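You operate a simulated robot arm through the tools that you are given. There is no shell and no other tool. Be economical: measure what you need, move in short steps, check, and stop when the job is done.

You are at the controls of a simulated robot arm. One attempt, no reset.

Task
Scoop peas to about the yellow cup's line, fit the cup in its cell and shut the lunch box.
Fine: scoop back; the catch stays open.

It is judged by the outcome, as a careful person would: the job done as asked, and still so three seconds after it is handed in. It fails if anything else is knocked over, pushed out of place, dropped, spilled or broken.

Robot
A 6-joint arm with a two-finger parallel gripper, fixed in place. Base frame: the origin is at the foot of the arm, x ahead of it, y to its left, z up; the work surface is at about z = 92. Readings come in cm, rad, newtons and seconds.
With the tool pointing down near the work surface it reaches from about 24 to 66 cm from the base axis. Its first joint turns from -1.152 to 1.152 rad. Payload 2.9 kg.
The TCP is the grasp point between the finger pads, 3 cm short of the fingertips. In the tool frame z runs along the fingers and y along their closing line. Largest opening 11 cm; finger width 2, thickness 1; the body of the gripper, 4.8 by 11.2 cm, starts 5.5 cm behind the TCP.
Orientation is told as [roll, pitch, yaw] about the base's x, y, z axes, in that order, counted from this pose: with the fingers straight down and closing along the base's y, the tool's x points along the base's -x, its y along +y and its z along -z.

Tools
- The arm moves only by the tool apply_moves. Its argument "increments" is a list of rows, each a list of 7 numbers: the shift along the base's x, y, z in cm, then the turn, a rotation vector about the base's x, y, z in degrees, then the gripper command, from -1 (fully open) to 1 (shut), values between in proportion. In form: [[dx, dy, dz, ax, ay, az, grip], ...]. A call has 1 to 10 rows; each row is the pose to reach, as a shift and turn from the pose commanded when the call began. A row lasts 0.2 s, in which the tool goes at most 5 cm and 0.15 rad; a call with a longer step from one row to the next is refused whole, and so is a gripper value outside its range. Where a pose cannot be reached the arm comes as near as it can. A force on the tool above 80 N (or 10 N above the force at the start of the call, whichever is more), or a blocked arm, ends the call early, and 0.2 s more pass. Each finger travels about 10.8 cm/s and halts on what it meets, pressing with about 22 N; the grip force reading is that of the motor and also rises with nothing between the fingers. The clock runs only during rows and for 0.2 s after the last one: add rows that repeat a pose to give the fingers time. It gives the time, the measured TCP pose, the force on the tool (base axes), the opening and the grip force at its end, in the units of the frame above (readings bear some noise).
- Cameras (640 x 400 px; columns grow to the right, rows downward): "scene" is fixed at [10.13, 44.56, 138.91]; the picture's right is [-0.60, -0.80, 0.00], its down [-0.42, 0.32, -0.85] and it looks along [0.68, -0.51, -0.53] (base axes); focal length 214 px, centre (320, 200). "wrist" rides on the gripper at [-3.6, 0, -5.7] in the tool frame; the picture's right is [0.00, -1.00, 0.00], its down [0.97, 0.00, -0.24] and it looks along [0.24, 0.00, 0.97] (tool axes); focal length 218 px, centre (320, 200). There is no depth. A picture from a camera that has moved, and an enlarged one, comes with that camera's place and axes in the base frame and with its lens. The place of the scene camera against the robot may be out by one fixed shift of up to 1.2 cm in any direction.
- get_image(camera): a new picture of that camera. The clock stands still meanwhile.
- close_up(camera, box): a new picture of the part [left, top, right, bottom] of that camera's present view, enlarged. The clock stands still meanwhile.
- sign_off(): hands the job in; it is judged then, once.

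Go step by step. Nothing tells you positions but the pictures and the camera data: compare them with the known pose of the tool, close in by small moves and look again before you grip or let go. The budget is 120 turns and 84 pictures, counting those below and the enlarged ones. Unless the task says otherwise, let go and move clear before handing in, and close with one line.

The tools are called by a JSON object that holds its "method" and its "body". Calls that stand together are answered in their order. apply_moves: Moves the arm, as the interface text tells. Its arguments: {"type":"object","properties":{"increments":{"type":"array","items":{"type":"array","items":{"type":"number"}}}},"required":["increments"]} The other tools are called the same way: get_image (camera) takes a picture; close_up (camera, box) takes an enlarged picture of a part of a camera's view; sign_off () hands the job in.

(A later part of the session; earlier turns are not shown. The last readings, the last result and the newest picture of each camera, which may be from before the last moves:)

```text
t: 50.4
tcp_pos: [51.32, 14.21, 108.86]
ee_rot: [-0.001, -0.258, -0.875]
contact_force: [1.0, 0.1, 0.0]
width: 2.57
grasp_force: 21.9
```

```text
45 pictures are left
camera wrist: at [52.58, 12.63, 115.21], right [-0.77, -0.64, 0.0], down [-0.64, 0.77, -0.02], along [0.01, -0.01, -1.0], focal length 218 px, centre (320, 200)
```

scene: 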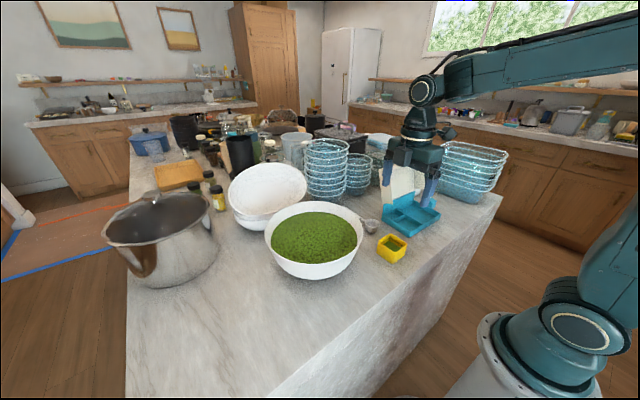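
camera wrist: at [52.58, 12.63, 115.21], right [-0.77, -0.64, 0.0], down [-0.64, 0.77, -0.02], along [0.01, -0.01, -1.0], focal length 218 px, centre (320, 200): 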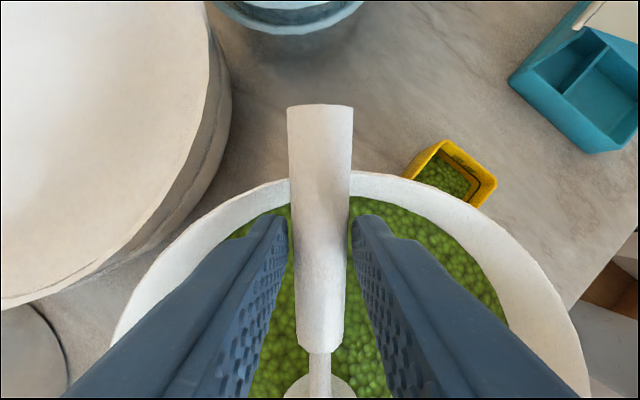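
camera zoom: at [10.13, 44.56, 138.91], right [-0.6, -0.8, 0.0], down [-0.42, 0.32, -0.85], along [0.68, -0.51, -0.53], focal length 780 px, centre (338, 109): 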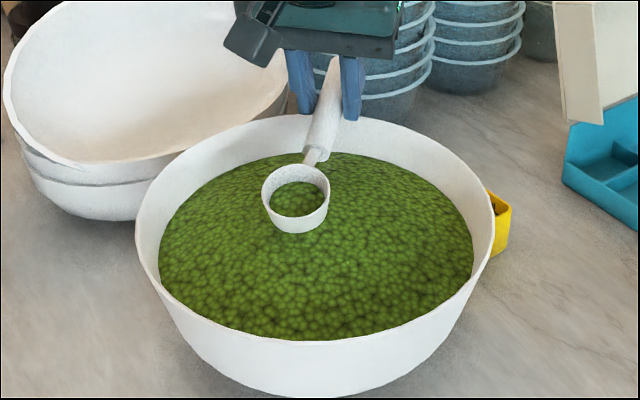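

The bowl settled back exactly and the scoop is about 60% full. To get a fuller load I'll dip again with the hand further over the middle, away from the rim, checking force midway.

{"method": "apply_moves", "body": {"increments": [[-0.32, 0.38, 0, -3.8, -3.2, 0, 1], [-0.64, 0.77, 0, -9.2, -7.7, 0, 1], [-0.96, 1.15, -0.8, -11.5, -9.6, 0, 1], [-1.29, 1.53, -1.6, -11.5, -9.6, 0, 1], [-1.61, 1.92, -2.2, -7.7, -6.4, 0, 1], [-1.61, 1.92, -3.2, -3.8, -3.2, 0, 1], [-1.61, 1.92, -3.6, 0, 0, 0, 1]]}}

{"method": "close_up", "body": {"camera": "scene", "box": [260, 170, 370, 280]}}

```text
t: 52.0
tcp_pos: [49.65, 16.21, 105.17]
ee_rot: [-0.001, -0.257, -0.876]
contact_force: [-2.9, 3.5, 4.1]
width: 2.59
grasp_force: 22.1
```

```text
3.64 times, centred on (315, 225) of scene
camera zoom: at [10.12, 44.58, 138.9], right [-0.6, -0.8, 0.0], down [-0.42, 0.32, -0.85], along [0.68, -0.51, -0.53], focal length 780 px, centre (338, 109)
```

zoom: 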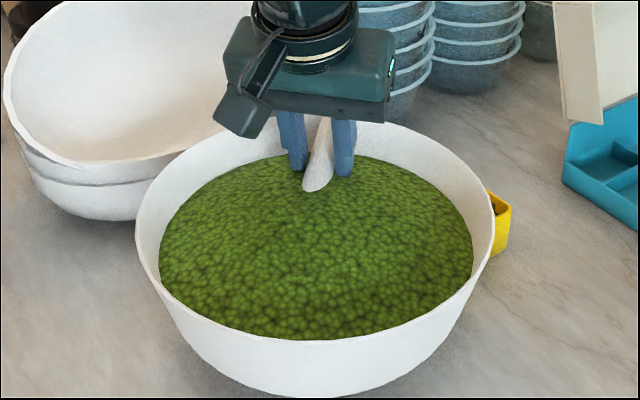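

The scoop is fully under and the bowl is steady. I'm levelling it while still buried, then lifting slowly straight up.

{"method": "apply_moves", "body": {"increments": [[0, 0, -0.3, 2.7, 2.3, 0, 1], [0, 0, -0.5, 5.4, 4.5, 0, 1], [0, 0, -0.4, 8, 6.8, 0, 1], [0, 0, 0.2, 9.5, 8, 0, 1], [0, 0, 1, 11.3, 9.5, 0, 1], [0, 0, 2, 11.3, 9.5, 0, 1], [0, 0, 3.5, 11.3, 9.5, 0, 1], [0, 0, 5, 11.3, 9.5, 0, 1], [0, 0, 6.5, 11.3, 9.5, 0, 1], [0, 0, 8, 11.3, 9.5, 0, 1]]}}

{"method": "close_up", "body": {"camera": "scene", "box": [260, 150, 390, 280]}}

```text
t: 54.2
tcp_pos: [49.62, 16.06, 113.12]
ee_rot: [-0.001, 0.001, -0.874]
contact_force: [-0.3, 0.5, -0.2]
width: 2.57
grasp_force: 21.9
```

```text
3.08 times, centred on (325, 215) of scene
camera zoom: at [10.14, 44.56, 138.91], right [-0.6, -0.8, 0.0], down [-0.42, 0.32, -0.85], along [0.68, -0.51, -0.53], focal length 660 px, centre (305, 154)
```

zoom: 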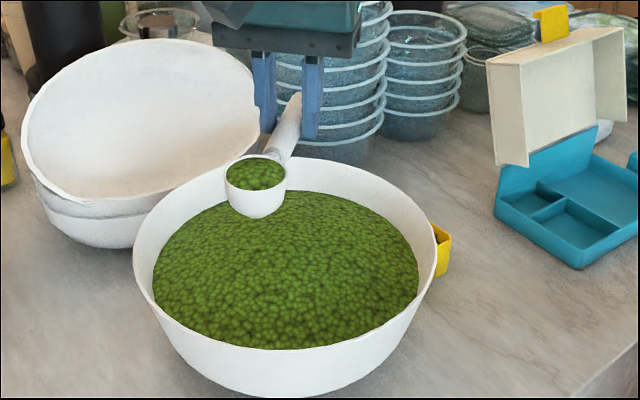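

The scoop is brim-full. I'm carrying it level over the cup, turning back to point along -x, slowly.

{"method": "apply_moves", "body": {"increments": [[0.2, -0.5, 0.3, 0, 0, 3, 1], [0.8, -1.8, 0.3, 0, 0, 9, 1], [1.6, -3.2, 0.3, 0, 0, 15.5, 1], [2.4, -4.6, 0.3, 0, 0, 22, 1], [3.3, -6, 0.3, 0, 0, 28.5, 1], [4.2, -7.4, 0.3, 0, 0, 35, 1], [5.1, -8.8, 0.3, 0, 0, 41.5, 1], [6.2, -10.2, 0.3, 0, 0, 47, 1], [7.3, -11.3, 0.3, 0, 0, 50, 1], [7.3, -11.4, 0.3, 0, 0, 50, 1]]}}

{"method": "get_image", "body": {"camera": "wrist"}}

{"method": "close_up", "body": {"camera": "scene", "box": [260, 130, 420, 280]}}

```text
t: 56.4
tcp_pos: [57.03, 4.69, 113.48]
ee_rot: [-0.002, 0.001, -0.002]
contact_force: [-0.6, -0.3, -0.5]
width: 2.56
grasp_force: 21.7
```

```text
42 pictures are left
camera wrist: at [60.51, 4.68, 119.21], right [0.0, -1.0, 0.0], down [-0.97, 0.0, 0.24], along [-0.24, 0.0, -0.97], focal length 218 px, centre (320, 200)
```

wrist: 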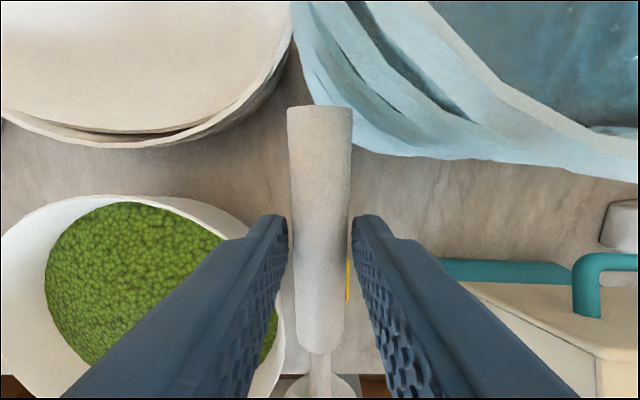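

```text
2.67 times, centred on (340, 205) of scene
camera zoom: at [10.14, 44.56, 138.91], right [-0.6, -0.8, 0.0], down [-0.42, 0.32, -0.85], along [0.68, -0.51, -0.53], focal length 572 px, centre (267, 187)
```

zoom: 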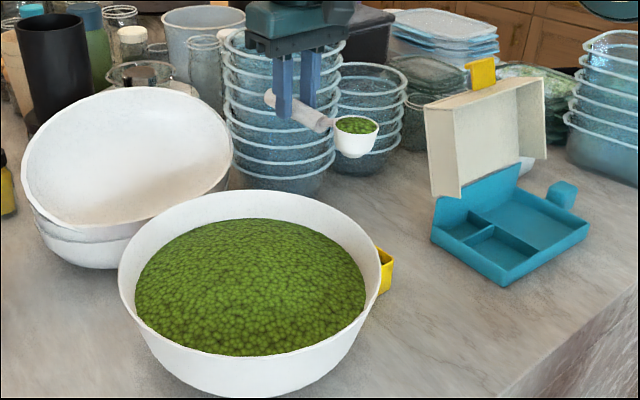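

The scoop is level over the line of the cup, but its handle tail is near the glass stack, so I'll back off slightly while lowering and starting a slight tip.

{"method": "apply_moves", "body": {"increments": [[-1, 0, -0.7, 0, -1, 0, 1], [-1.8, 0, -2.5, 0, -3.5, 0, 1], [-1.8, 0, -4.5, 0, -6, 0, 1], [-1.6, 0, -6.5, 0, -9, 0, 1], [-1.4, 0, -8, 0, -12, 0, 1], [-1.4, 0, -8.5, 0, -12, 0, 1]]}}

{"method": "get_image", "body": {"camera": "wrist"}}

{"method": "close_up", "body": {"camera": "scene", "box": [320, 160, 420, 250]}}

```text
t: 57.8
tcp_pos: [55.69, 4.74, 105.02]
ee_rot: [-0.001, -0.21, -0.003]
contact_force: [-0.5, 0.3, -1.0]
width: 2.54
grasp_force: 21.8
```

```text
40 pictures are left
camera wrist: at [57.89, 4.71, 111.32], right [0.0, -1.0, 0.0], down [-1.0, 0.0, 0.03], along [-0.03, 0.0, -1.0], focal length 218 px, centre (320, 200)
```

wrist: 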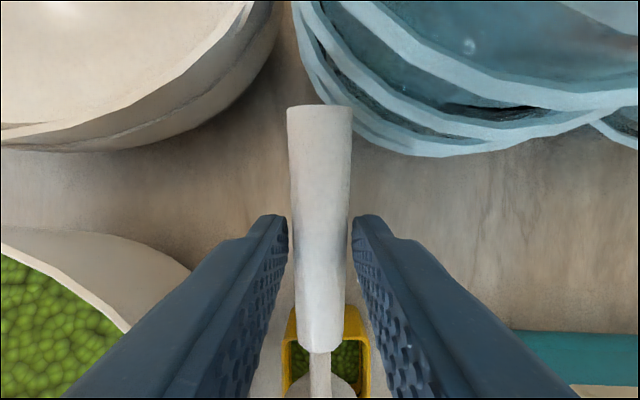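

```text
4.44 times, centred on (370, 205) of scene
camera zoom: at [10.14, 44.56, 138.91], right [-0.6, -0.8, 0.0], down [-0.42, 0.32, -0.85], along [0.68, -0.51, -0.53], focal length 953 px, centre (98, 178)
```

zoom: 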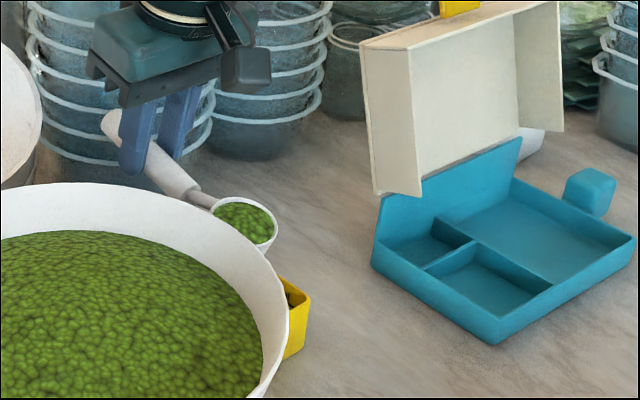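

The scoop sits above the cup; the cup centre is near (45, 4.1), so I'll shift 0.4 cm right. Now the first stage of the pour, keeping the lip over the cup.

{"method": "apply_moves", "body": {"increments": [[0.2, -0.2, 0.1, 0, -4, 0, 1], [0.4, -0.4, 0.2, 0, -8, 0, 1], [0, -0.4, 0.6, 0, -12, 0, 1], [-0.5, -0.4, 1, 0, -16, 0, 1], [-1, -0.4, 1.5, 0, -20, 0, 1], [-1.5, -0.4, 2, 0, -24, 0, 1], [-2.1, -0.4, 2.5, 0, -28, 0, 1], [-2.7, -0.4, 2.9, 0, -32, 0, 1], [-2.7, -0.4, 2.9, 0, -32, 0, 1]]}}

{"method": "close_up", "body": {"camera": "scene", "box": [320, 160, 420, 250]}}

{"method": "get_image", "body": {"camera": "wrist"}}

```text
t: 59.8
tcp_pos: [52.76, 4.31, 107.84]
ee_rot: [0.0, -0.771, -0.004]
contact_force: [0.2, 0.2, -0.4]
width: 2.56
grasp_force: 21.8
```

```text
4.44 times, centred on (370, 205) of scene
camera zoom: at [10.13, 44.56, 138.91], right [-0.6, -0.8, 0.0], down [-0.42, 0.32, -0.85], along [0.68, -0.51, -0.53], focal length 953 px, centre (98, 178)
```

zoom: 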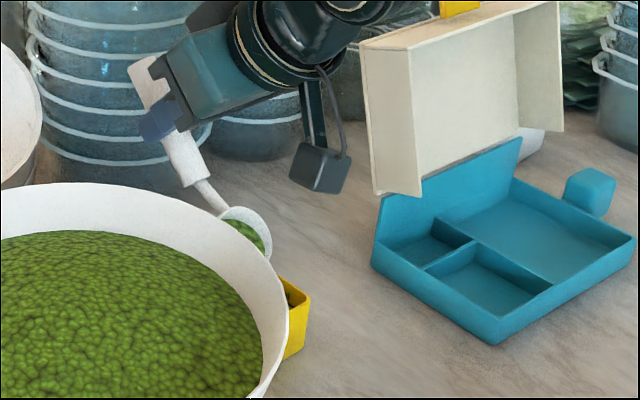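

```text
37 pictures are left
camera wrist: at [51.45, 4.32, 114.46], right [0.0, -1.0, 0.0], down [-0.86, 0.0, -0.5], along [0.5, 0.0, -0.86], focal length 218 px, centre (320, 200)
```

wrist: 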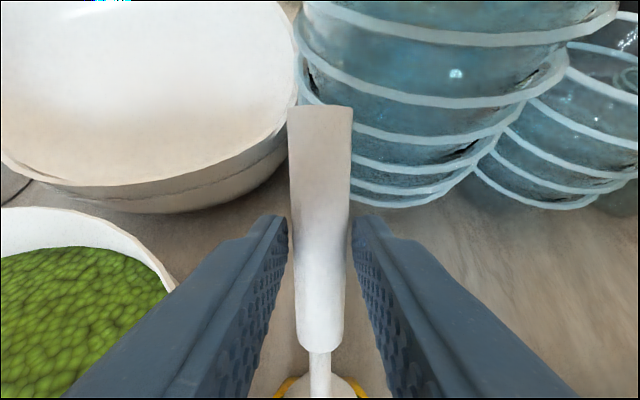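

Part of the load has left cleanly. I'm continuing to tip, to about 78°, and holding.

{"method": "apply_moves", "body": {"increments": [[-0.8, 0, 0.7, 0, -6, 0, 1], [-1.8, 0, 1.4, 0, -12, 0, 1], [-2.9, 0, 2, 0, -18, 0, 1], [-4.1, 0, 2.4, 0, -24, 0, 1], [-5.3, 0, 2.8, 0, -30, 0, 1], [-6.2, 0, 2.9, 0, -34, 0, 1], [-6.2, 0, 2.9, 0, -34, 0, 1], [-6.2, 0, 2.9, 0, -34, 0, 1]]}}

{"method": "close_up", "body": {"camera": "scene", "box": [320, 160, 420, 250]}}

```text
t: 61.6
tcp_pos: [46.73, 4.23, 110.64]
ee_rot: [0.008, -1.364, -0.009]
contact_force: [1.1, 0.4, 0.0]
width: 2.58
grasp_force: 22.2
```

```text
4.44 times, centred on (370, 205) of scene
camera zoom: at [10.14, 44.56, 138.91], right [-0.6, -0.8, 0.0], down [-0.42, 0.32, -0.85], along [0.68, -0.51, -0.53], focal length 953 px, centre (98, 178)
```

zoom: 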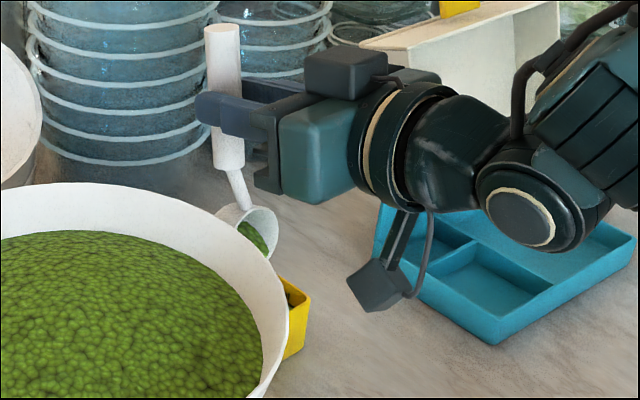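

Some peas still cling in the scoop, so I'll try tipping further to about 92°.

{"method": "apply_moves", "body": {"increments": [[-0.8, 0, 0.3, 0, -5, 0, 1], [-1.5, 0, 0.5, 0, -10, 0, 1], [-2, 0, 0.6, 0, -14, 0, 1], [-2, 0, 0.6, 0, -14, 0, 1], [-2, 0, 0.6, 0, -14, 0, 1]]}}

{"method": "close_up", "body": {"camera": "scene", "box": [320, 160, 420, 250]}}

```text
t: 62.8
tcp_pos: [45.7, 4.37, 111.69]
ee_rot: [3.083, -1.541, -3.082]
contact_force: [-0.3, 0.1, -0.9]
width: 2.56
grasp_force: 21.9
out of reach, approached as far as the arm can: row 3, 4, 5
```

```text
4.44 times, centred on (370, 205) of scene
camera zoom: at [10.14, 44.57, 138.91], right [-0.6, -0.8, 0.0], down [-0.42, 0.32, -0.85], along [0.68, -0.51, -0.53], focal length 953 px, centre (98, 178)
```

zoom: 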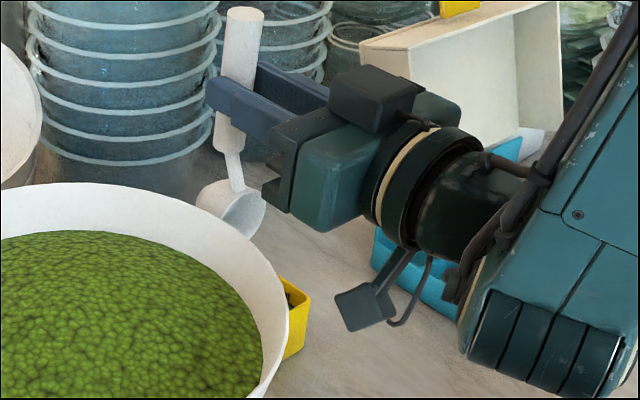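

The scoop now looks empty. I'm backing the tilt out slowly while rising clear of the cup.

{"method": "apply_moves", "body": {"increments": [[0.2, 0, 0.6, 0, 5, 0, 1], [0.6, 0, 1.2, 0, 12, 0, 1], [1.2, 0, 2, 0, 19, 0, 1], [2, 0, 3, 0, 26, 0, 1], [3, 0, 4, 0, 33, 0, 1], [4, 0, 4.5, 0, 40, 0, 1], [5, 0, 4.5, 0, 47, 0, 1], [6, 0, 4.5, 0, 54, 0, 1], [7, 0, 4.5, 0, 61, 0, 1], [7.5, 0, 4.5, 0, 68, 0, 1]]}}

{"method": "apply_moves", "body": {"increments": [[0, -1.5, 0, 0, 7, 0, 1], [0, -3, 0, 0, 14, 0, 1], [0, -5, 0, 0, 21, 0, 1], [0, -7, 0, 0, 22, 0, 1]]}}

{"method": "get_image", "body": {"camera": "wrist"}}

{"method": "get_image", "body": {"camera": "scene"}}

```text
t: 65.0
tcp_pos: [53.15, 4.39, 116.31]
ee_rot: [0.0, -0.417, 0.0]
contact_force: [-0.7, 0.5, -1.3]
width: 2.55
grasp_force: 21.7
out of reach, approached as far as the arm can: row 1
```

```text
t: 66.0
tcp_pos: [53.07, -2.54, 116.3]
ee_rot: [-0.001, -0.034, -0.001]
contact_force: [0.0, 0.4, -0.4]
width: 2.58
grasp_force: 22.0
```

```text
34 pictures are left
camera wrist: at [56.45, -2.53, 122.14], right [0.0, -1.0, 0.0], down [-0.98, 0.0, 0.21], along [-0.21, 0.0, -0.98], focal length 218 px, centre (320, 200)
```

wrist: 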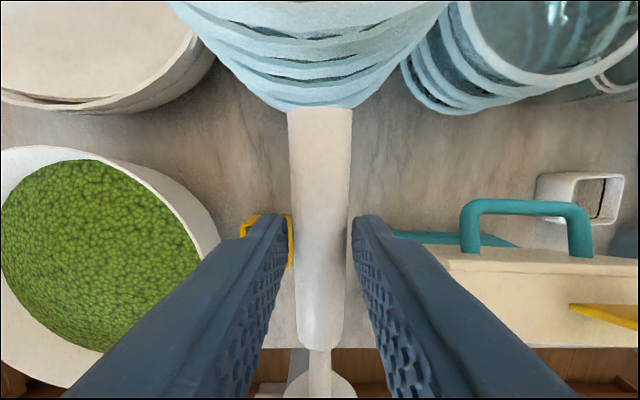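

```text
33 pictures are left
```

scene: 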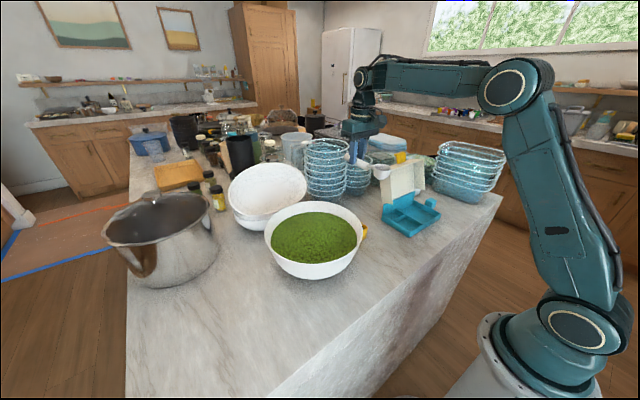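

I need to see the cup level; I'm shifting the hand aside so the wrist camera can look down into the cup past the scoop.

{"method": "apply_moves", "body": {"increments": [[-2, -1, 0.5, 0, 2, 0, 1], [-4, -2, 1, 0, 2, 0, 1], [-6, -3, 1, 0, 2, 0, 1], [-6, -3, 1, 0, 2, 0, 1]]}}

{"method": "close_up", "body": {"camera": "wrist", "box": [190, 100, 310, 220]}}

```text
t: 67.0
tcp_pos: [47.21, -5.66, 117.26]
ee_rot: [-0.002, 0.001, -0.001]
contact_force: [0.2, -0.9, 0.1]
width: 2.61
grasp_force: 21.9
```

```text
3.33 times, centred on (250, 160) of wrist
camera zoom: at [50.66, -5.55, 123.04], right [0.0, -1.0, 0.0], down [-0.97, 0.0, 0.24], along [-0.24, 0.0, -0.97], focal length 728 px, centre (553, 333)
```

zoom: 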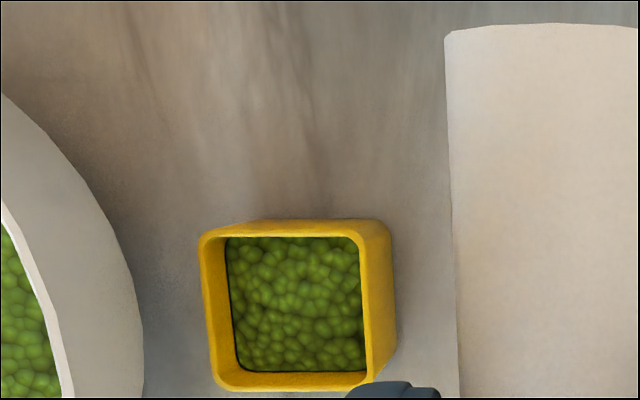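

Peas now sit right at the line, with only a thin trace of it showing, and nothing has spilled. I'm returning the scoop to its place on the counter.

{"method": "apply_moves", "body": {"increments": [[2, 1, 0, 0, 0, 0, 1], [4.2, 2, 0, 0, 0, 0, 1], [6.2, 3.1, 0, 0, 0, 0, 1], [6.2, 3.1, -4, 0, 0, 0, 1], [6.2, 3.1, -8, 0, 0, 0, 1], [6.2, 3.1, -12, 0, 0, 0, 1], [6.2, 3.1, -16, 0, 0, 0, 1], [6.2, 3.1, -19, 0, 0, 0, 1], [6.2, 3.1, -20.7, 0, 0, 0, 1], [6.2, 3.1, -21.3, 0, 0, 0, 1]]}}

{"method": "get_image", "body": {"camera": "wrist"}}

```text
t: 69.2
tcp_pos: [53.26, -2.51, 96.09]
ee_rot: [0.0, -0.001, -0.001]
contact_force: [0.4, 0.6, 5.5]
width: 2.57
grasp_force: 22.0
```

```text
31 pictures are left
camera wrist: at [56.83, -2.56, 101.87], right [0.0, -1.0, 0.0], down [-0.97, 0.0, 0.24], along [-0.24, 0.0, -0.97], focal length 218 px, centre (320, 200)
```

wrist: 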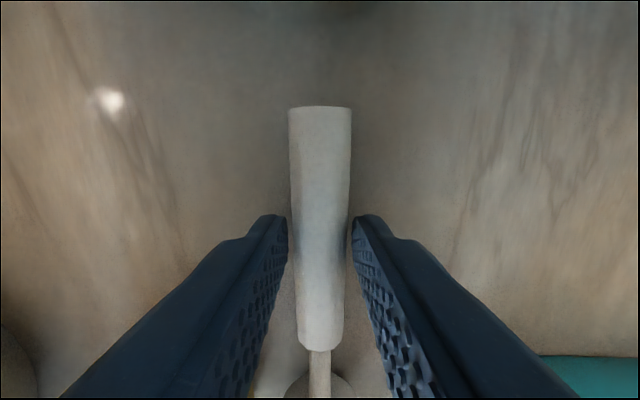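

The scoop rests on the counter. I'm releasing it, rising, and moving to look straight down at the lunch box cell.

{"method": "apply_moves", "body": {"increments": [[0, 0, -0.1, 0, 0, 0, 0.3], [0, 0, -0.1, 0, 0, 0, -0.1], [0, 0, -0.1, 0, 0, 0, -0.1], [0, 0, 3, 0, 0, 0, -0.1], [0, 0, 7, 0, 0, 0, -0.1], [0, 0, 11, 0, 0, 0, -0.1], [0, 0, 15, 0, 0, 0, -0.1], [0, 0, 19, 0, 0, 0, -0.1], [0, 0, 23, 0, 0, 0, -0.1], [0, 0, 25, 0, 0, 0, -0.1]]}}

{"method": "apply_moves", "body": {"increments": [[-3, -1, 0, 0, 0, 0, 0], [-6, -2, 0, 0, 0, 0, 0.2], [-9, -3, 0, 0, 0, 0, 0.5], [-12, -4, 0, 0, 0, 0, 0.8], [-15, -5, 0, 0, 0, 0, 1], [-17, -6, 0, 0, 0, 0, 1], [-19, -8, 0, 0, 0, 0, 1], [-19, -8, 0, 0, 0, 0, 1]]}}

{"method": "get_image", "body": {"camera": "wrist"}}

{"method": "close_up", "body": {"camera": "scene", "box": [360, 145, 450, 245]}}

```text
t: 71.4
tcp_pos: [53.19, -2.53, 120.9]
ee_rot: [-0.003, 0.001, -0.002]
contact_force: [0.7, 0.4, 0.6]
width: 6.04
grasp_force: 0.0
```

```text
t: 73.2
tcp_pos: [34.37, -10.52, 120.97]
ee_rot: [-0.001, -0.001, -0.002]
contact_force: [0.0, -0.2, 0.3]
width: 0.0
grasp_force: 21.8
```

```text
30 pictures are left
camera wrist: at [37.91, -10.46, 126.71], right [0.0, -1.0, 0.0], down [-0.97, 0.0, 0.24], along [-0.24, 0.0, -0.97], focal length 218 px, centre (320, 200)
```

wrist: 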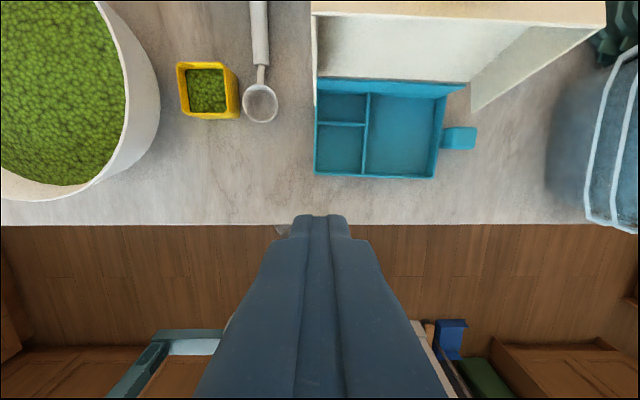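

```text
4.00 times, centred on (405, 195) of scene
camera zoom: at [10.13, 44.56, 138.91], right [-0.6, -0.8, 0.0], down [-0.42, 0.32, -0.85], along [0.68, -0.51, -0.53], focal length 858 px, centre (-20, 220)
```

zoom: 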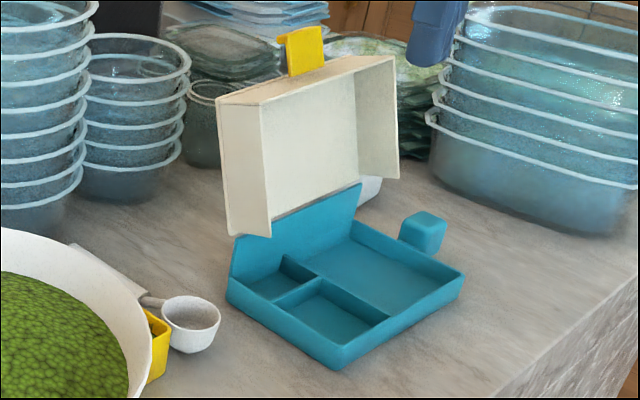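

I have a clear top view of the tray; I'll enlarge it to measure the cell.

{"method": "close_up", "body": {"camera": "wrist", "box": [300, 60, 420, 190]}}

{"method": "close_up", "body": {"camera": "wrist", "box": [160, 40, 300, 140]}}

```text
3.08 times, centred on (360, 125) of wrist
camera zoom: at [37.91, -10.46, 126.71], right [0.0, -1.0, 0.0], down [-0.97, 0.0, 0.24], along [-0.24, 0.0, -0.97], focal length 672 px, centre (197, 431)
```

zoom: 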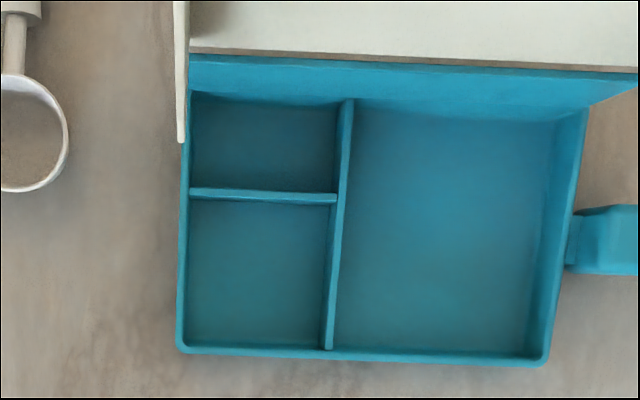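

```text
4.00 times, centred on (230, 90) of wrist
camera zoom: at [37.91, -10.46, 126.71], right [0.0, -1.0, 0.0], down [-0.97, 0.0, 0.24], along [-0.24, 0.0, -0.97], focal length 873 px, centre (680, 640)
```

zoom: 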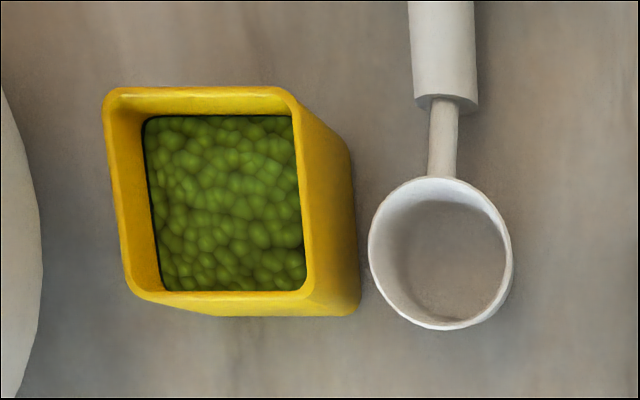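

The cell is about 6.5 by 6.75 cm, centred near (37.5, -13.4) and turned about -2°. The open lid is close at x ≈ 42.5, so I'll place the cup with a slightly tilted hand; first I fetch the cup from beside the scoop and put it in a clear spot.

{"method": "apply_moves", "body": {"increments": [[1, 1.5, 0, 0, 0, -8.5, 1], [2, 3, 0, 0, 0, -17, 0.6], [3, 4.5, 0, 0, 0, -25.5, 0.2], [4, 6, 0, 0, 0, -34, -0.2], [5, 7.5, 0, 0, 0, -42.5, -0.6], [6, 9, 0, 0, 0, -51, -0.6], [7, 10.5, 0, 0, 0, -59.5, -0.6], [8, 12, 0, 0, 0, -68, -0.6], [9, 13.5, 0, 0, 0, -76.5, -0.6], [10.6, 14.67, 0, 0, 0, -85, -0.6]]}}

{"method": "apply_moves", "body": {"increments": [[0, 0, -4, 0, 0, -5, -0.6], [0, 0, -8, 0, 0, -5, -0.6], [0, 0, -12, 0, 0, -5, -0.6], [0, 0, -12, 0, 0, -5, -0.6]]}}

{"method": "get_image", "body": {"camera": "wrist"}}

```text
t: 75.4
tcp_pos: [44.86, 4.18, 121.03]
ee_rot: [-0.002, -0.003, -1.489]
contact_force: [0.4, -0.6, -0.3]
width: 8.81
grasp_force: 0.2
```

```text
t: 76.4
tcp_pos: [44.99, 4.16, 108.97]
ee_rot: [-0.002, -0.001, -1.573]
contact_force: [0.1, 0.1, -0.7]
width: 8.82
grasp_force: 0.0
```

```text
26 pictures are left
camera wrist: at [44.9, 0.65, 114.76], right [-1.0, 0.0, 0.0], down [0.0, 0.97, 0.24], along [0.0, 0.24, -0.97], focal length 218 px, centre (320, 200)
```

wrist: 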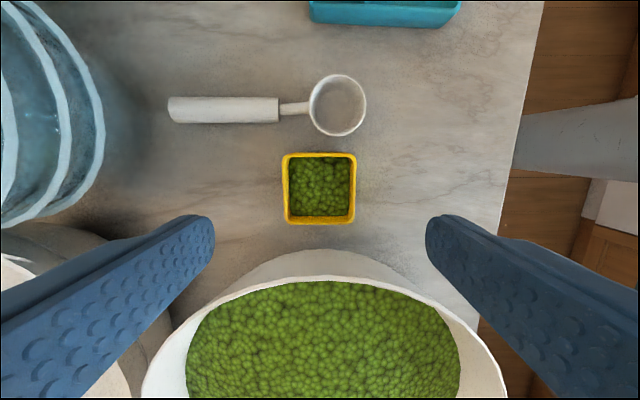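

The cup is centred under the gripper. I'm lowering and gripping its upper edge.

{"method": "apply_moves", "body": {"increments": [[0, 0, -4, 0, 0, 0, -0.6], [0, 0, -8, 0, 0, 0, -0.6], [0, 0, -11.4, 0, 0, 0, -0.6], [0, 0, -11.4, 0, 0, 0, -0.2], [0, 0, -11.4, 0, 0, 0, 0.3], [0, 0, -11.4, 0, 0, 0, 1], [0, 0, -11.4, 0, 0, 0, 1], [0, 0, -11.4, 0, 0, 0, 1]]}}

{"method": "apply_moves", "body": {"increments": [[0, 0, 0.5, 0, 0, 0, 1], [0, 0, 2, 0, 0, 0, 1], [0, 0, 4, 0, 0, 0, 1], [0, 0, 5, 0, 0, 0, 1], [-1, -0.3, 5.5, 0, 0, 0, 1], [-3, -0.8, 5.5, 0, 0, 0, 1], [-5, -1.3, 5.5, 0, 0, 0, 1], [-7, -1.8, 5.5, 0, 0, 0, 1], [-8.5, -2.1, 5.5, 0, 0, 0, 1], [-8.5, -2.1, 5.5, 0, 0, 0, 1]]}}

{"method": "close_up", "body": {"camera": "scene", "box": [340, 160, 440, 270]}}

```text
t: 78.2
tcp_pos: [44.87, 4.1, 97.7]
ee_rot: [-0.001, -0.001, -1.573]
contact_force: [0.1, 0.4, -0.1]
width: 6.1
grasp_force: 22.1
```

```text
t: 80.4
tcp_pos: [36.29, 2.09, 102.99]
ee_rot: [-0.001, 0.0, -1.573]
contact_force: [-0.1, 0.2, -0.5]
width: 6.11
grasp_force: 21.7
```

```text
3.64 times, centred on (390, 215) of scene
camera zoom: at [10.13, 44.56, 138.91], right [-0.6, -0.8, 0.0], down [-0.42, 0.32, -0.85], along [0.68, -0.51, -0.53], focal length 780 px, centre (66, 146)
```

zoom: 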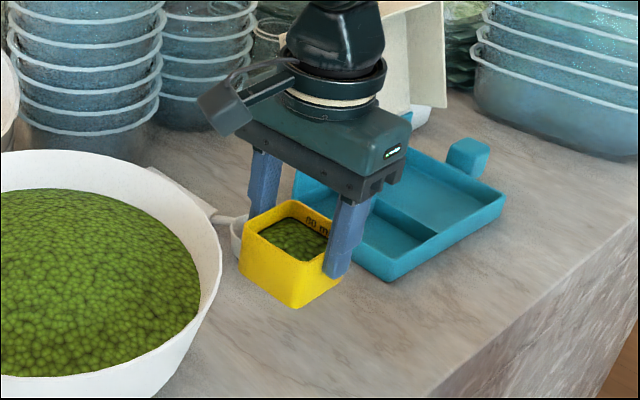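

The cup holds well with the peas at the line. I'm setting it at about (36.3, 2.1), releasing, and rising.

{"method": "apply_moves", "body": {"increments": [[0, 0, -2.5, 0, 0, 0, 1], [0, 0, -4.5, 0, 0, 0, 1], [0, 0, -5.3, 0, 0, 0, 1], [0, 0, -5.4, 0, 0, 0, 1], [0, 0, -5.4, 0, 0, 0, 0.4], [0, 0, -5.4, 0, 0, 0, -0.3], [0, 0, -5.4, 0, 0, 0, -0.5], [0, 0, -3, 0, 0, 0, -0.5], [0, 0, 1, 0, 0, 0, -0.5], [0, 0, 5, 0, 0, 0, -0.5]]}}

{"method": "apply_moves", "body": {"increments": [[0, 0, 1, 0, 0, 8.5, -0.6], [0, 0, 2, 0, 0, 17, -0.6], [0, 0, 3, 0, 0, 25.5, -0.6], [0, 0, 3, 0, 0, 34, -0.6], [0, 0, 3, 0, 0, 42.5, -0.6], [0, 0, 3, 0, 0, 51, -0.6], [0, 0, 3, 0, 0, 59.5, -0.6], [0, 0, 3, 0, 0, 68, -0.6], [0, 0, 3, 0, 0, 76.5, -0.6], [0, 0, 3, 0, 0, 85, -0.6]]}}

{"method": "apply_moves", "body": {"increments": [[0, 0, 0, 0, 0, 5.1, -0.5], [-0.3, 0, 0, 0, -7, 5.1, -0.5], [-0.6, 0, 0, 0, -14, 5.1, -0.5], [-0.8, 0, 0, 0, -20, 5.1, -0.5], [-0.8, 0, -3, 0, -20, 5.1, -0.5], [-0.8, 0, -5, 0, -20, 5.1, -0.5], [-0.8, 0, -5, 0, -20, 5.1, -0.5]]}}

{"method": "get_image", "body": {"camera": "wrist"}}

```text
t: 82.6
tcp_pos: [36.33, 2.07, 108.04]
ee_rot: [-0.002, -0.001, -1.574]
contact_force: [0.4, 0.1, 0.2]
width: 8.25
grasp_force: 0.1
```

```text
t: 84.8
tcp_pos: [36.44, 2.1, 111.06]
ee_rot: [0.0, 0.0, -0.088]
contact_force: [0.8, -0.1, 0.6]
width: 8.81
grasp_force: 0.0
```

```text
t: 86.4
tcp_pos: [35.66, 1.89, 106.08]
ee_rot: [0.016, -0.349, -0.002]
contact_force: [0.8, -0.7, 0.0]
width: 8.25
grasp_force: 0.1
```

```text
24 pictures are left
camera wrist: at [36.97, 1.96, 112.63], right [0.0, -1.0, -0.01], down [-0.99, 0.0, -0.11], along [0.11, 0.01, -0.99], focal length 218 px, centre (320, 200)
```

wrist: 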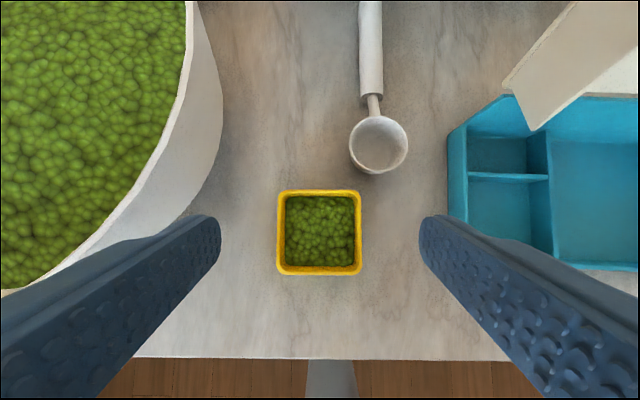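

The cup is centred near (36.35, 2.1). With the hand tilted 20°, I'm lowering to grip its upper sides across y.

{"method": "apply_moves", "body": {"increments": [[-0.1, 0.15, -3, -0.9, 0, 0, -0.5], [-0.2, 0.15, -6, -0.9, 0, 0, -0.5], [-0.2, 0.15, -8.2, -0.9, 0, 0, -0.5], [-0.2, 0.15, -8.2, -0.9, 0, 0, -0.2], [-0.2, 0.15, -8.2, -0.9, 0, 0, 0.3], [-0.2, 0.15, -8.2, -0.9, 0, 0, 1], [-0.2, 0.15, -8.2, -0.9, 0, 0, 1], [-0.2, 0.15, -8.2, -0.9, 0, 0, 1]]}}

{"method": "get_image", "body": {"camera": "wrist"}}

```text
t: 88.2
tcp_pos: [35.33, 2.22, 97.88]
ee_rot: [-0.001, -0.348, 0.004]
contact_force: [-0.8, 0.1, -0.6]
width: 6.08
grasp_force: 21.9
```

```text
23 pictures are left
camera wrist: at [36.77, 2.23, 104.53], right [0.0, -1.0, 0.0], down [-0.99, 0.0, -0.11], along [0.11, 0.0, -0.99], focal length 218 px, centre (320, 200)
```

wrist: 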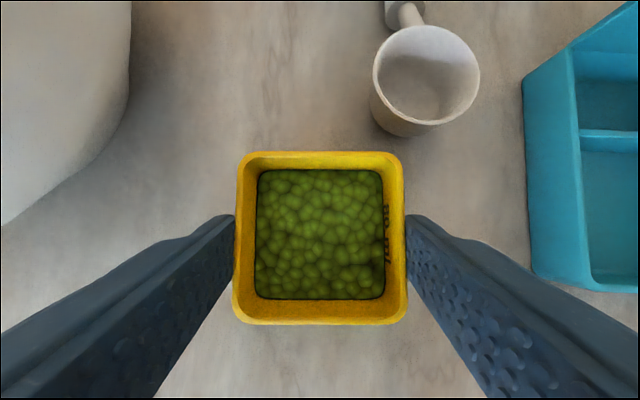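

The cup is gripped evenly, centre 0.93 cm ahead of the TCP. I'm lifting it and carrying it over the cell with a -2° turn.

{"method": "apply_moves", "body": {"increments": [[0, 0, 1, 0, 0, 0, 1], [0, 0, 3, 0, 0, 0, 1], [0, 0, 5, 0, 0, 0, 1], [0.1, -1.5, 6, 0, 0, 0, 1], [0.3, -4, 6, 0, 0, 0, 1], [0.6, -6.5, 6, 0, 0, 0, 1], [0.8, -9, 6, 0, 0, -1, 1], [1, -11.5, 6, 0, 0, -2, 1], [1.2, -14, 6, 0, 0, -2, 1], [1.2, -15.6, 6, 0, 0, -2, 1]]}}

{"method": "get_image", "body": {"camera": "wrist"}}

{"method": "close_up", "body": {"camera": "scene", "box": [360, 145, 450, 245]}}

```text
t: 90.4
tcp_pos: [36.57, -13.3, 103.88]
ee_rot: [-0.001, -0.349, -0.031]
contact_force: [-0.2, -0.4, -0.3]
width: 6.12
grasp_force: 21.4
```

```text
22 pictures are left
camera wrist: at [38.02, -13.39, 110.5], right [-0.03, -1.0, 0.0], down [-0.99, 0.03, -0.11], along [0.11, 0.0, -0.99], focal length 218 px, centre (320, 200)
```

wrist: 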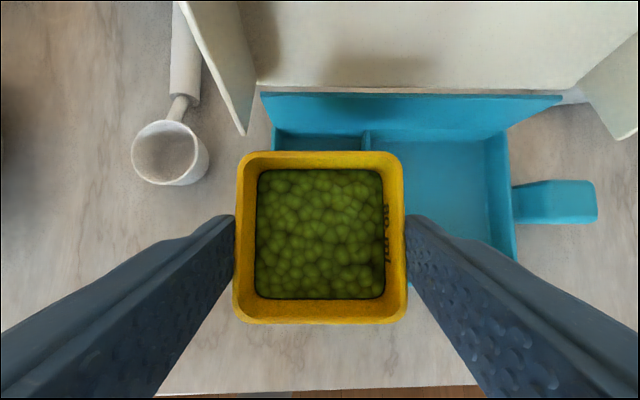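

```text
4.00 times, centred on (405, 195) of scene
camera zoom: at [10.14, 44.56, 138.91], right [-0.6, -0.8, 0.0], down [-0.42, 0.32, -0.85], along [0.68, -0.51, -0.53], focal length 858 px, centre (-20, 220)
```

zoom: 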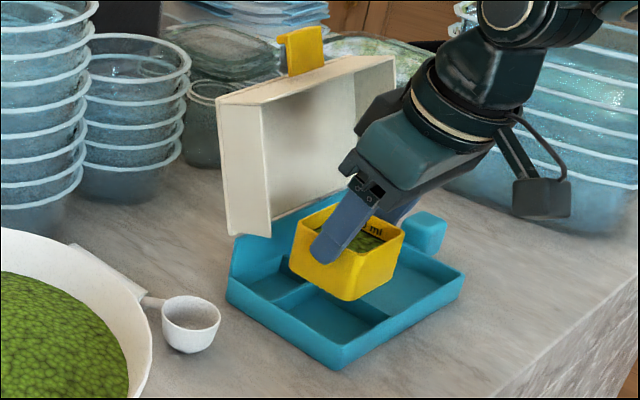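

The cup hovers over the square cell, aligned within what I can measure. I'm lowering to just above the tray walls and checking again.

{"method": "apply_moves", "body": {"increments": [[0, 0, -1.5, 0, 0, 0, 1], [0, 0, -2.7, 0, 0, 0, 1], [0, 0, -2.7, 0, 0, 0, 1]]}}

{"method": "close_up", "body": {"camera": "scene", "box": [385, 180, 445, 240]}}

{"method": "get_image", "body": {"camera": "wrist"}}

```text
t: 91.2
tcp_pos: [36.45, -13.37, 101.17]
ee_rot: [-0.002, -0.35, -0.032]
contact_force: [0.4, 0.4, -0.7]
width: 6.1
grasp_force: 22.2
```

```text
6.67 times, centred on (415, 210) of scene
camera zoom: at [10.14, 44.56, 138.91], right [-0.6, -0.8, 0.0], down [-0.42, 0.32, -0.85], along [0.68, -0.51, -0.53], focal length 1430 px, centre (-313, 133)
```

zoom: 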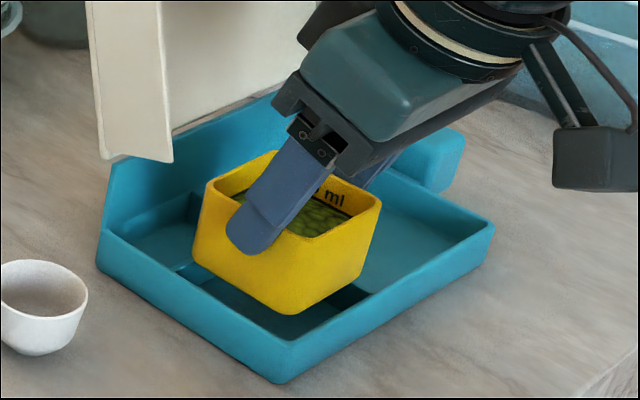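

```text
19 pictures are left
camera wrist: at [37.95, -13.38, 107.79], right [-0.03, -1.0, 0.0], down [-0.99, 0.03, -0.11], along [0.11, -0.01, -0.99], focal length 218 px, centre (320, 200)
```

wrist: 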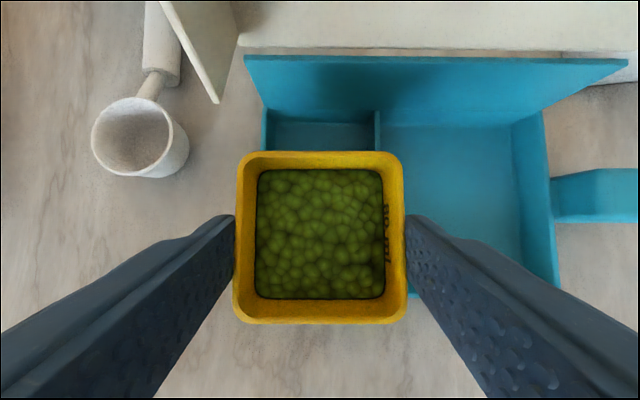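

The cup's base lines up with the cell opening from both views. I'm lowering slowly and watching the force.

{"method": "apply_moves", "body": {"increments": [[0, 0, -0.4, 0, 0, 0, 1], [0, 0, -0.8, 0, 0, 0, 1], [0, 0, -1.2, 0, 0, 0, 1], [0, 0, -1.2, 0, 0, 0, 1]]}}

{"method": "apply_moves", "body": {"increments": [[0, 0, -0.4, 0, 0, 0, 1], [0, 0, -0.8, 0, 0, 0, 1], [0, 0, -0.8, 0, 0, 0, 1]]}}

{"method": "close_up", "body": {"camera": "scene", "box": [385, 180, 445, 240]}}

```text
t: 92.2
tcp_pos: [36.47, -13.36, 99.99]
ee_rot: [-0.002, -0.349, -0.031]
contact_force: [-0.4, -0.1, -0.9]
width: 6.11
grasp_force: 21.8
```

```text
t: 93.0
tcp_pos: [36.72, -13.4, 99.17]
ee_rot: [-0.002, -0.35, -0.031]
contact_force: [0.0, 0.8, -0.2]
width: 6.11
grasp_force: 21.4
```

```text
6.67 times, centred on (415, 210) of scene
camera zoom: at [10.14, 44.56, 138.91], right [-0.6, -0.8, 0.0], down [-0.42, 0.32, -0.85], along [0.68, -0.51, -0.53], focal length 1430 px, centre (-313, 133)
```

zoom: 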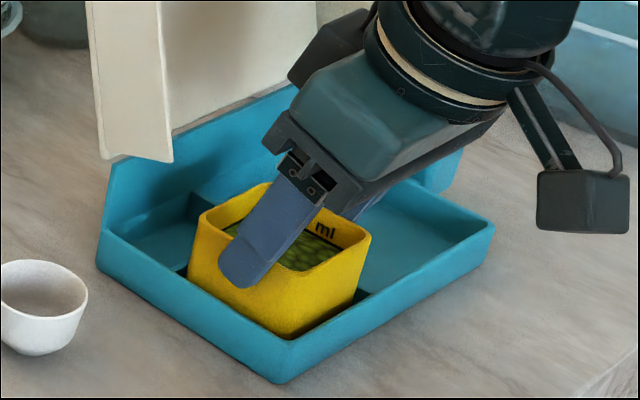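

The cup has entered the cell without contact. Continuing the last centimetre.

{"method": "apply_moves", "body": {"increments": [[0, 0, -0.3, 0, 0, 0, 1], [0, 0, -0.6, 0, 0, 0, 1], [0, 0, -0.6, 0, 0, 0, 1]]}}

{"method": "apply_moves", "body": {"increments": [[0, 0, -0.2, 0, 0, 0, 1], [0, 0, -0.2, 0, 0, 0, 1]]}}

{"method": "close_up", "body": {"camera": "scene", "box": [385, 180, 445, 240]}}

```text
t: 93.8
tcp_pos: [36.62, -13.27, 98.6]
ee_rot: [-0.003, -0.348, -0.033]
contact_force: [0.3, 1.1, -0.6]
width: 6.08
grasp_force: 22.1
```

```text
t: 94.4
tcp_pos: [36.6, -13.36, 98.38]
ee_rot: [-0.003, -0.348, -0.031]
contact_force: [0.9, 0.4, -0.5]
width: 6.11
grasp_force: 21.8
```

```text
6.67 times, centred on (415, 210) of scene
camera zoom: at [10.13, 44.56, 138.91], right [-0.6, -0.8, 0.0], down [-0.42, 0.32, -0.85], along [0.68, -0.51, -0.53], focal length 1430 px, centre (-313, 133)
```

zoom: 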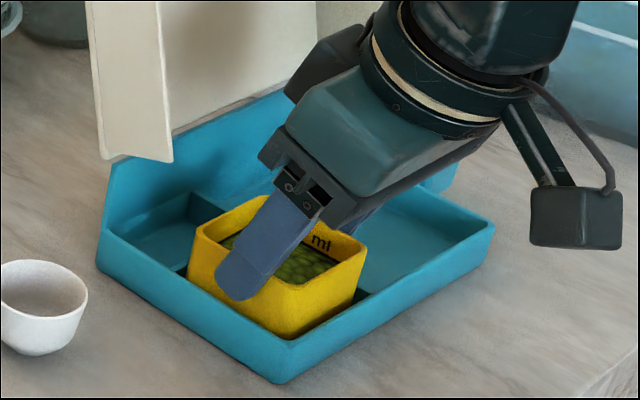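

Nearly seated; I'm lowering in tiny steps until it touches, then opening slightly.

{"method": "apply_moves", "body": {"increments": [[0, 0, -0.15, 0, 0, 0, 1], [0, 0, -0.15, 0, 0, 0, 1]]}}

{"method": "apply_moves", "body": {"increments": [[0, 0, -0.15, 0, 0, 0, 1], [0, 0, -0.15, 0, 0, 0, 1]]}}

```text
t: 95.0
tcp_pos: [36.67, -13.34, 98.4]
ee_rot: [-0.004, -0.354, -0.034]
contact_force: [-5.5, 1.4, 18.6]
width: 6.12
grasp_force: 21.6
```

```text
t: 95.6
tcp_pos: [36.68, -13.38, 98.18]
ee_rot: [-0.002, -0.35, -0.032]
contact_force: [-1.3, 0.3, 19.9]
width: 6.09
grasp_force: 22.0
```

The cup is seated on the cell floor (about 19 N up). I'm easing off, opening the fingers, and withdrawing upward and back.

{"method": "apply_moves", "body": {"increments": [[0, 0, 0.15, 0, 0, 0, 0.8], [0, 0, 0.15, 0, 0, 0, 0.1], [0, 0, 0.15, 0, 0, 0, -0.35], [0, 0, 0.15, 0, 0, 0, -0.35], [-0.3, 0, 1.5, 0, 0, 0, -0.35], [-0.8, 0, 4, 0, 0, 0, -0.35], [-1, 0, 8, 0, 0, 0, -0.35], [-1, 0, 12, 0, 0, 0, -0.35], [-1, 0, 16, 0, 0, 0, -0.1], [-1, 0, 20, 0, 0, 0, 0.5]]}}

{"method": "get_image", "body": {"camera": "wrist"}}

{"method": "close_up", "body": {"camera": "scene", "box": [360, 145, 450, 245]}}

```text
t: 97.8
tcp_pos: [35.74, -13.32, 118.1]
ee_rot: [-0.001, -0.347, -0.032]
contact_force: [0.5, -0.3, 0.5]
width: 2.76
grasp_force: 0.1
```

```text
16 pictures are left
camera wrist: at [37.04, -13.38, 124.71], right [-0.03, -1.0, 0.0], down [-0.99, 0.03, -0.11], along [0.11, -0.01, -0.99], focal length 218 px, centre (320, 200)
```

wrist: 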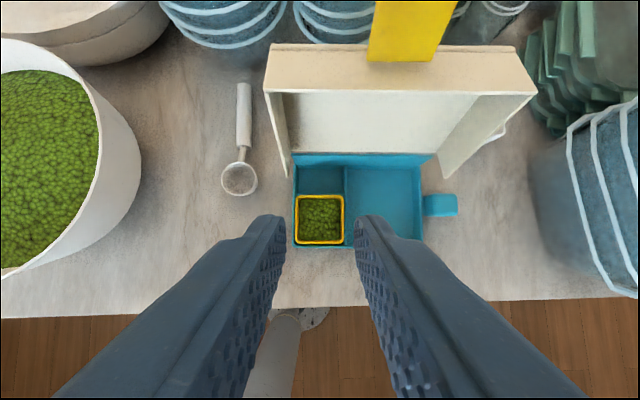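

```text
4.00 times, centred on (405, 195) of scene
camera zoom: at [10.13, 44.57, 138.91], right [-0.6, -0.8, 0.0], down [-0.42, 0.32, -0.85], along [0.68, -0.51, -0.53], focal length 858 px, centre (-20, 220)
```

zoom: 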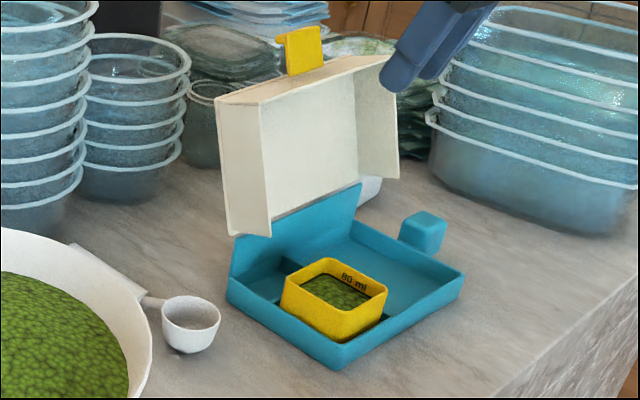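

The cup sits properly in its cell with peas at the line. The lid leans about 15° past upright, hinged near (45.8, z 98), and its yellow catch stands up near (48.5, -19.4, 111–115). I'll use the catch's sides as a pivoting grip to swing the lid shut, and move above it first.

{"method": "apply_moves", "body": {"increments": [[0, 0, 3, 0, 0, 0, -0.1], [0, 0, 6, 0, 0, 0, -0.45], [3, -1.5, 6, 0, 0, 0, -0.45], [6, -3, 6, 0, 0, 0, -0.45], [9, -4.5, 6, 0, 0, 0, -0.45], [11, -6.1, 6, 0, 0, 0, -0.45], [11, -6.1, 6, 0, 0, 0, -0.45]]}}

{"method": "get_image", "body": {"camera": "wrist"}}

{"method": "close_up", "body": {"camera": "scene", "box": [370, 110, 450, 200]}}

```text
t: 99.4
tcp_pos: [46.57, -19.54, 124.13]
ee_rot: [0.0, -0.349, -0.031]
contact_force: [-0.3, 0.4, -0.2]
width: 7.98
grasp_force: 0.0
```

```text
14 pictures are left
camera wrist: at [48.03, -19.5, 130.7], right [-0.03, -1.0, 0.0], down [-0.99, 0.03, -0.11], along [0.11, -0.01, -0.99], focal length 218 px, centre (320, 200)
```

wrist: 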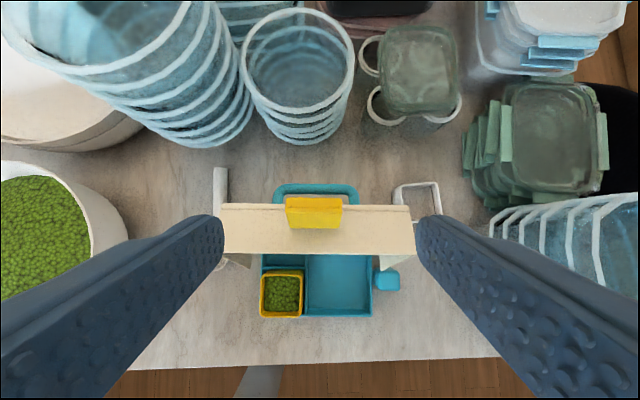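

```text
4.44 times, centred on (410, 155) of scene
camera zoom: at [10.14, 44.56, 138.91], right [-0.6, -0.8, 0.0], down [-0.42, 0.32, -0.85], along [0.68, -0.51, -0.53], focal length 953 px, centre (-80, 400)
```

zoom: 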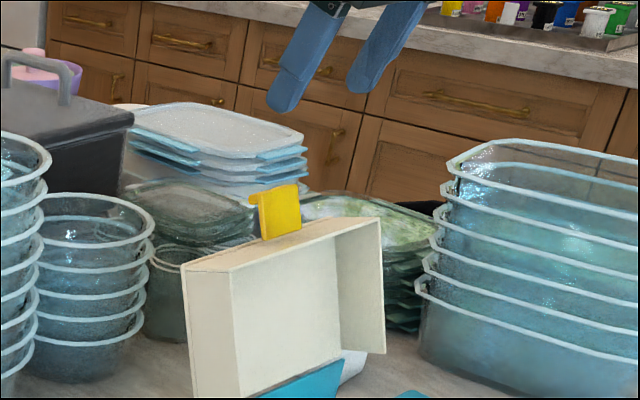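

Let me enlarge the catch to see its shape and position.

{"method": "close_up", "body": {"camera": "wrist", "box": [260, 175, 370, 250]}}

```text
5.33 times, centred on (315, 212) of wrist
camera zoom: at [48.03, -19.5, 130.7], right [-0.03, -1.0, 0.0], down [-0.99, 0.03, -0.11], along [0.11, -0.01, -0.99], focal length 1164 px, centre (347, 133)
```

zoom: 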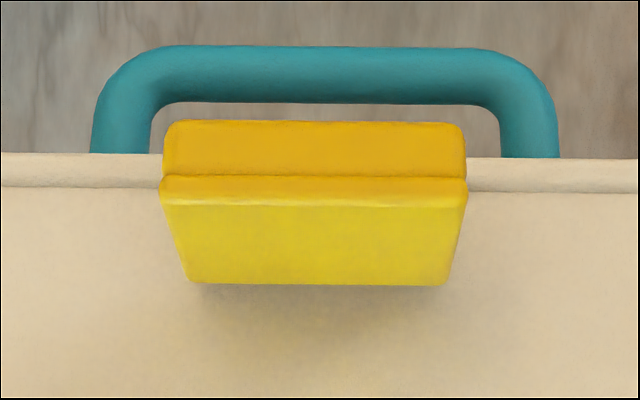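

The catch is a stiff tab 4.5 cm wide centred at y ≈ -19.2, standing from (47.7, z 111) to (49, z 114). I'm lowering the fingers either side of it and gripping it gently.

{"method": "apply_moves", "body": {"increments": [[0.7, 0.15, -3, 0, 0, 0, -0.45], [1.45, 0.3, -6, 0, 0, 0, -0.35], [1.45, 0.3, -8, 0, 0, 0, -0.25], [1.45, 0.3, -9.3, 0, 0, 0, -0.25], [1.45, 0.3, -9.3, 0, 0, 0, -0.25]]}}

{"method": "get_image", "body": {"camera": "wrist"}}

```text
t: 100.6
tcp_pos: [47.99, -19.12, 114.82]
ee_rot: [-0.002, -0.348, -0.032]
contact_force: [0.1, 0.1, -0.1]
width: 6.87
grasp_force: 0.1
```

```text
11 pictures are left
camera wrist: at [49.45, -19.18, 121.36], right [-0.03, -1.0, 0.0], down [-0.99, 0.03, -0.11], along [0.11, -0.01, -0.99], focal length 218 px, centre (320, 200)
```

wrist: 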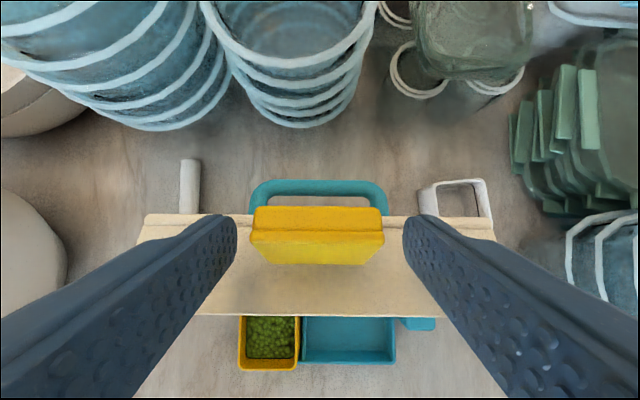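

The tab lies centred between the fingers. I'm closing on it.

{"method": "apply_moves", "body": {"increments": [[0, 0, 0, 0, 0, 0, 0.1], [0, 0, 0, 0, 0, 0, 0.4], [0, 0, 0, 0, 0, 0, 0.6], [0, 0, 0, 0, 0, 0, 0.6]]}}

```text
t: 101.6
tcp_pos: [48.01, -19.13, 114.73]
ee_rot: [-0.002, -0.348, -0.031]
contact_force: [-0.3, 2.4, -0.1]
width: 4.32
grasp_force: 21.4
```

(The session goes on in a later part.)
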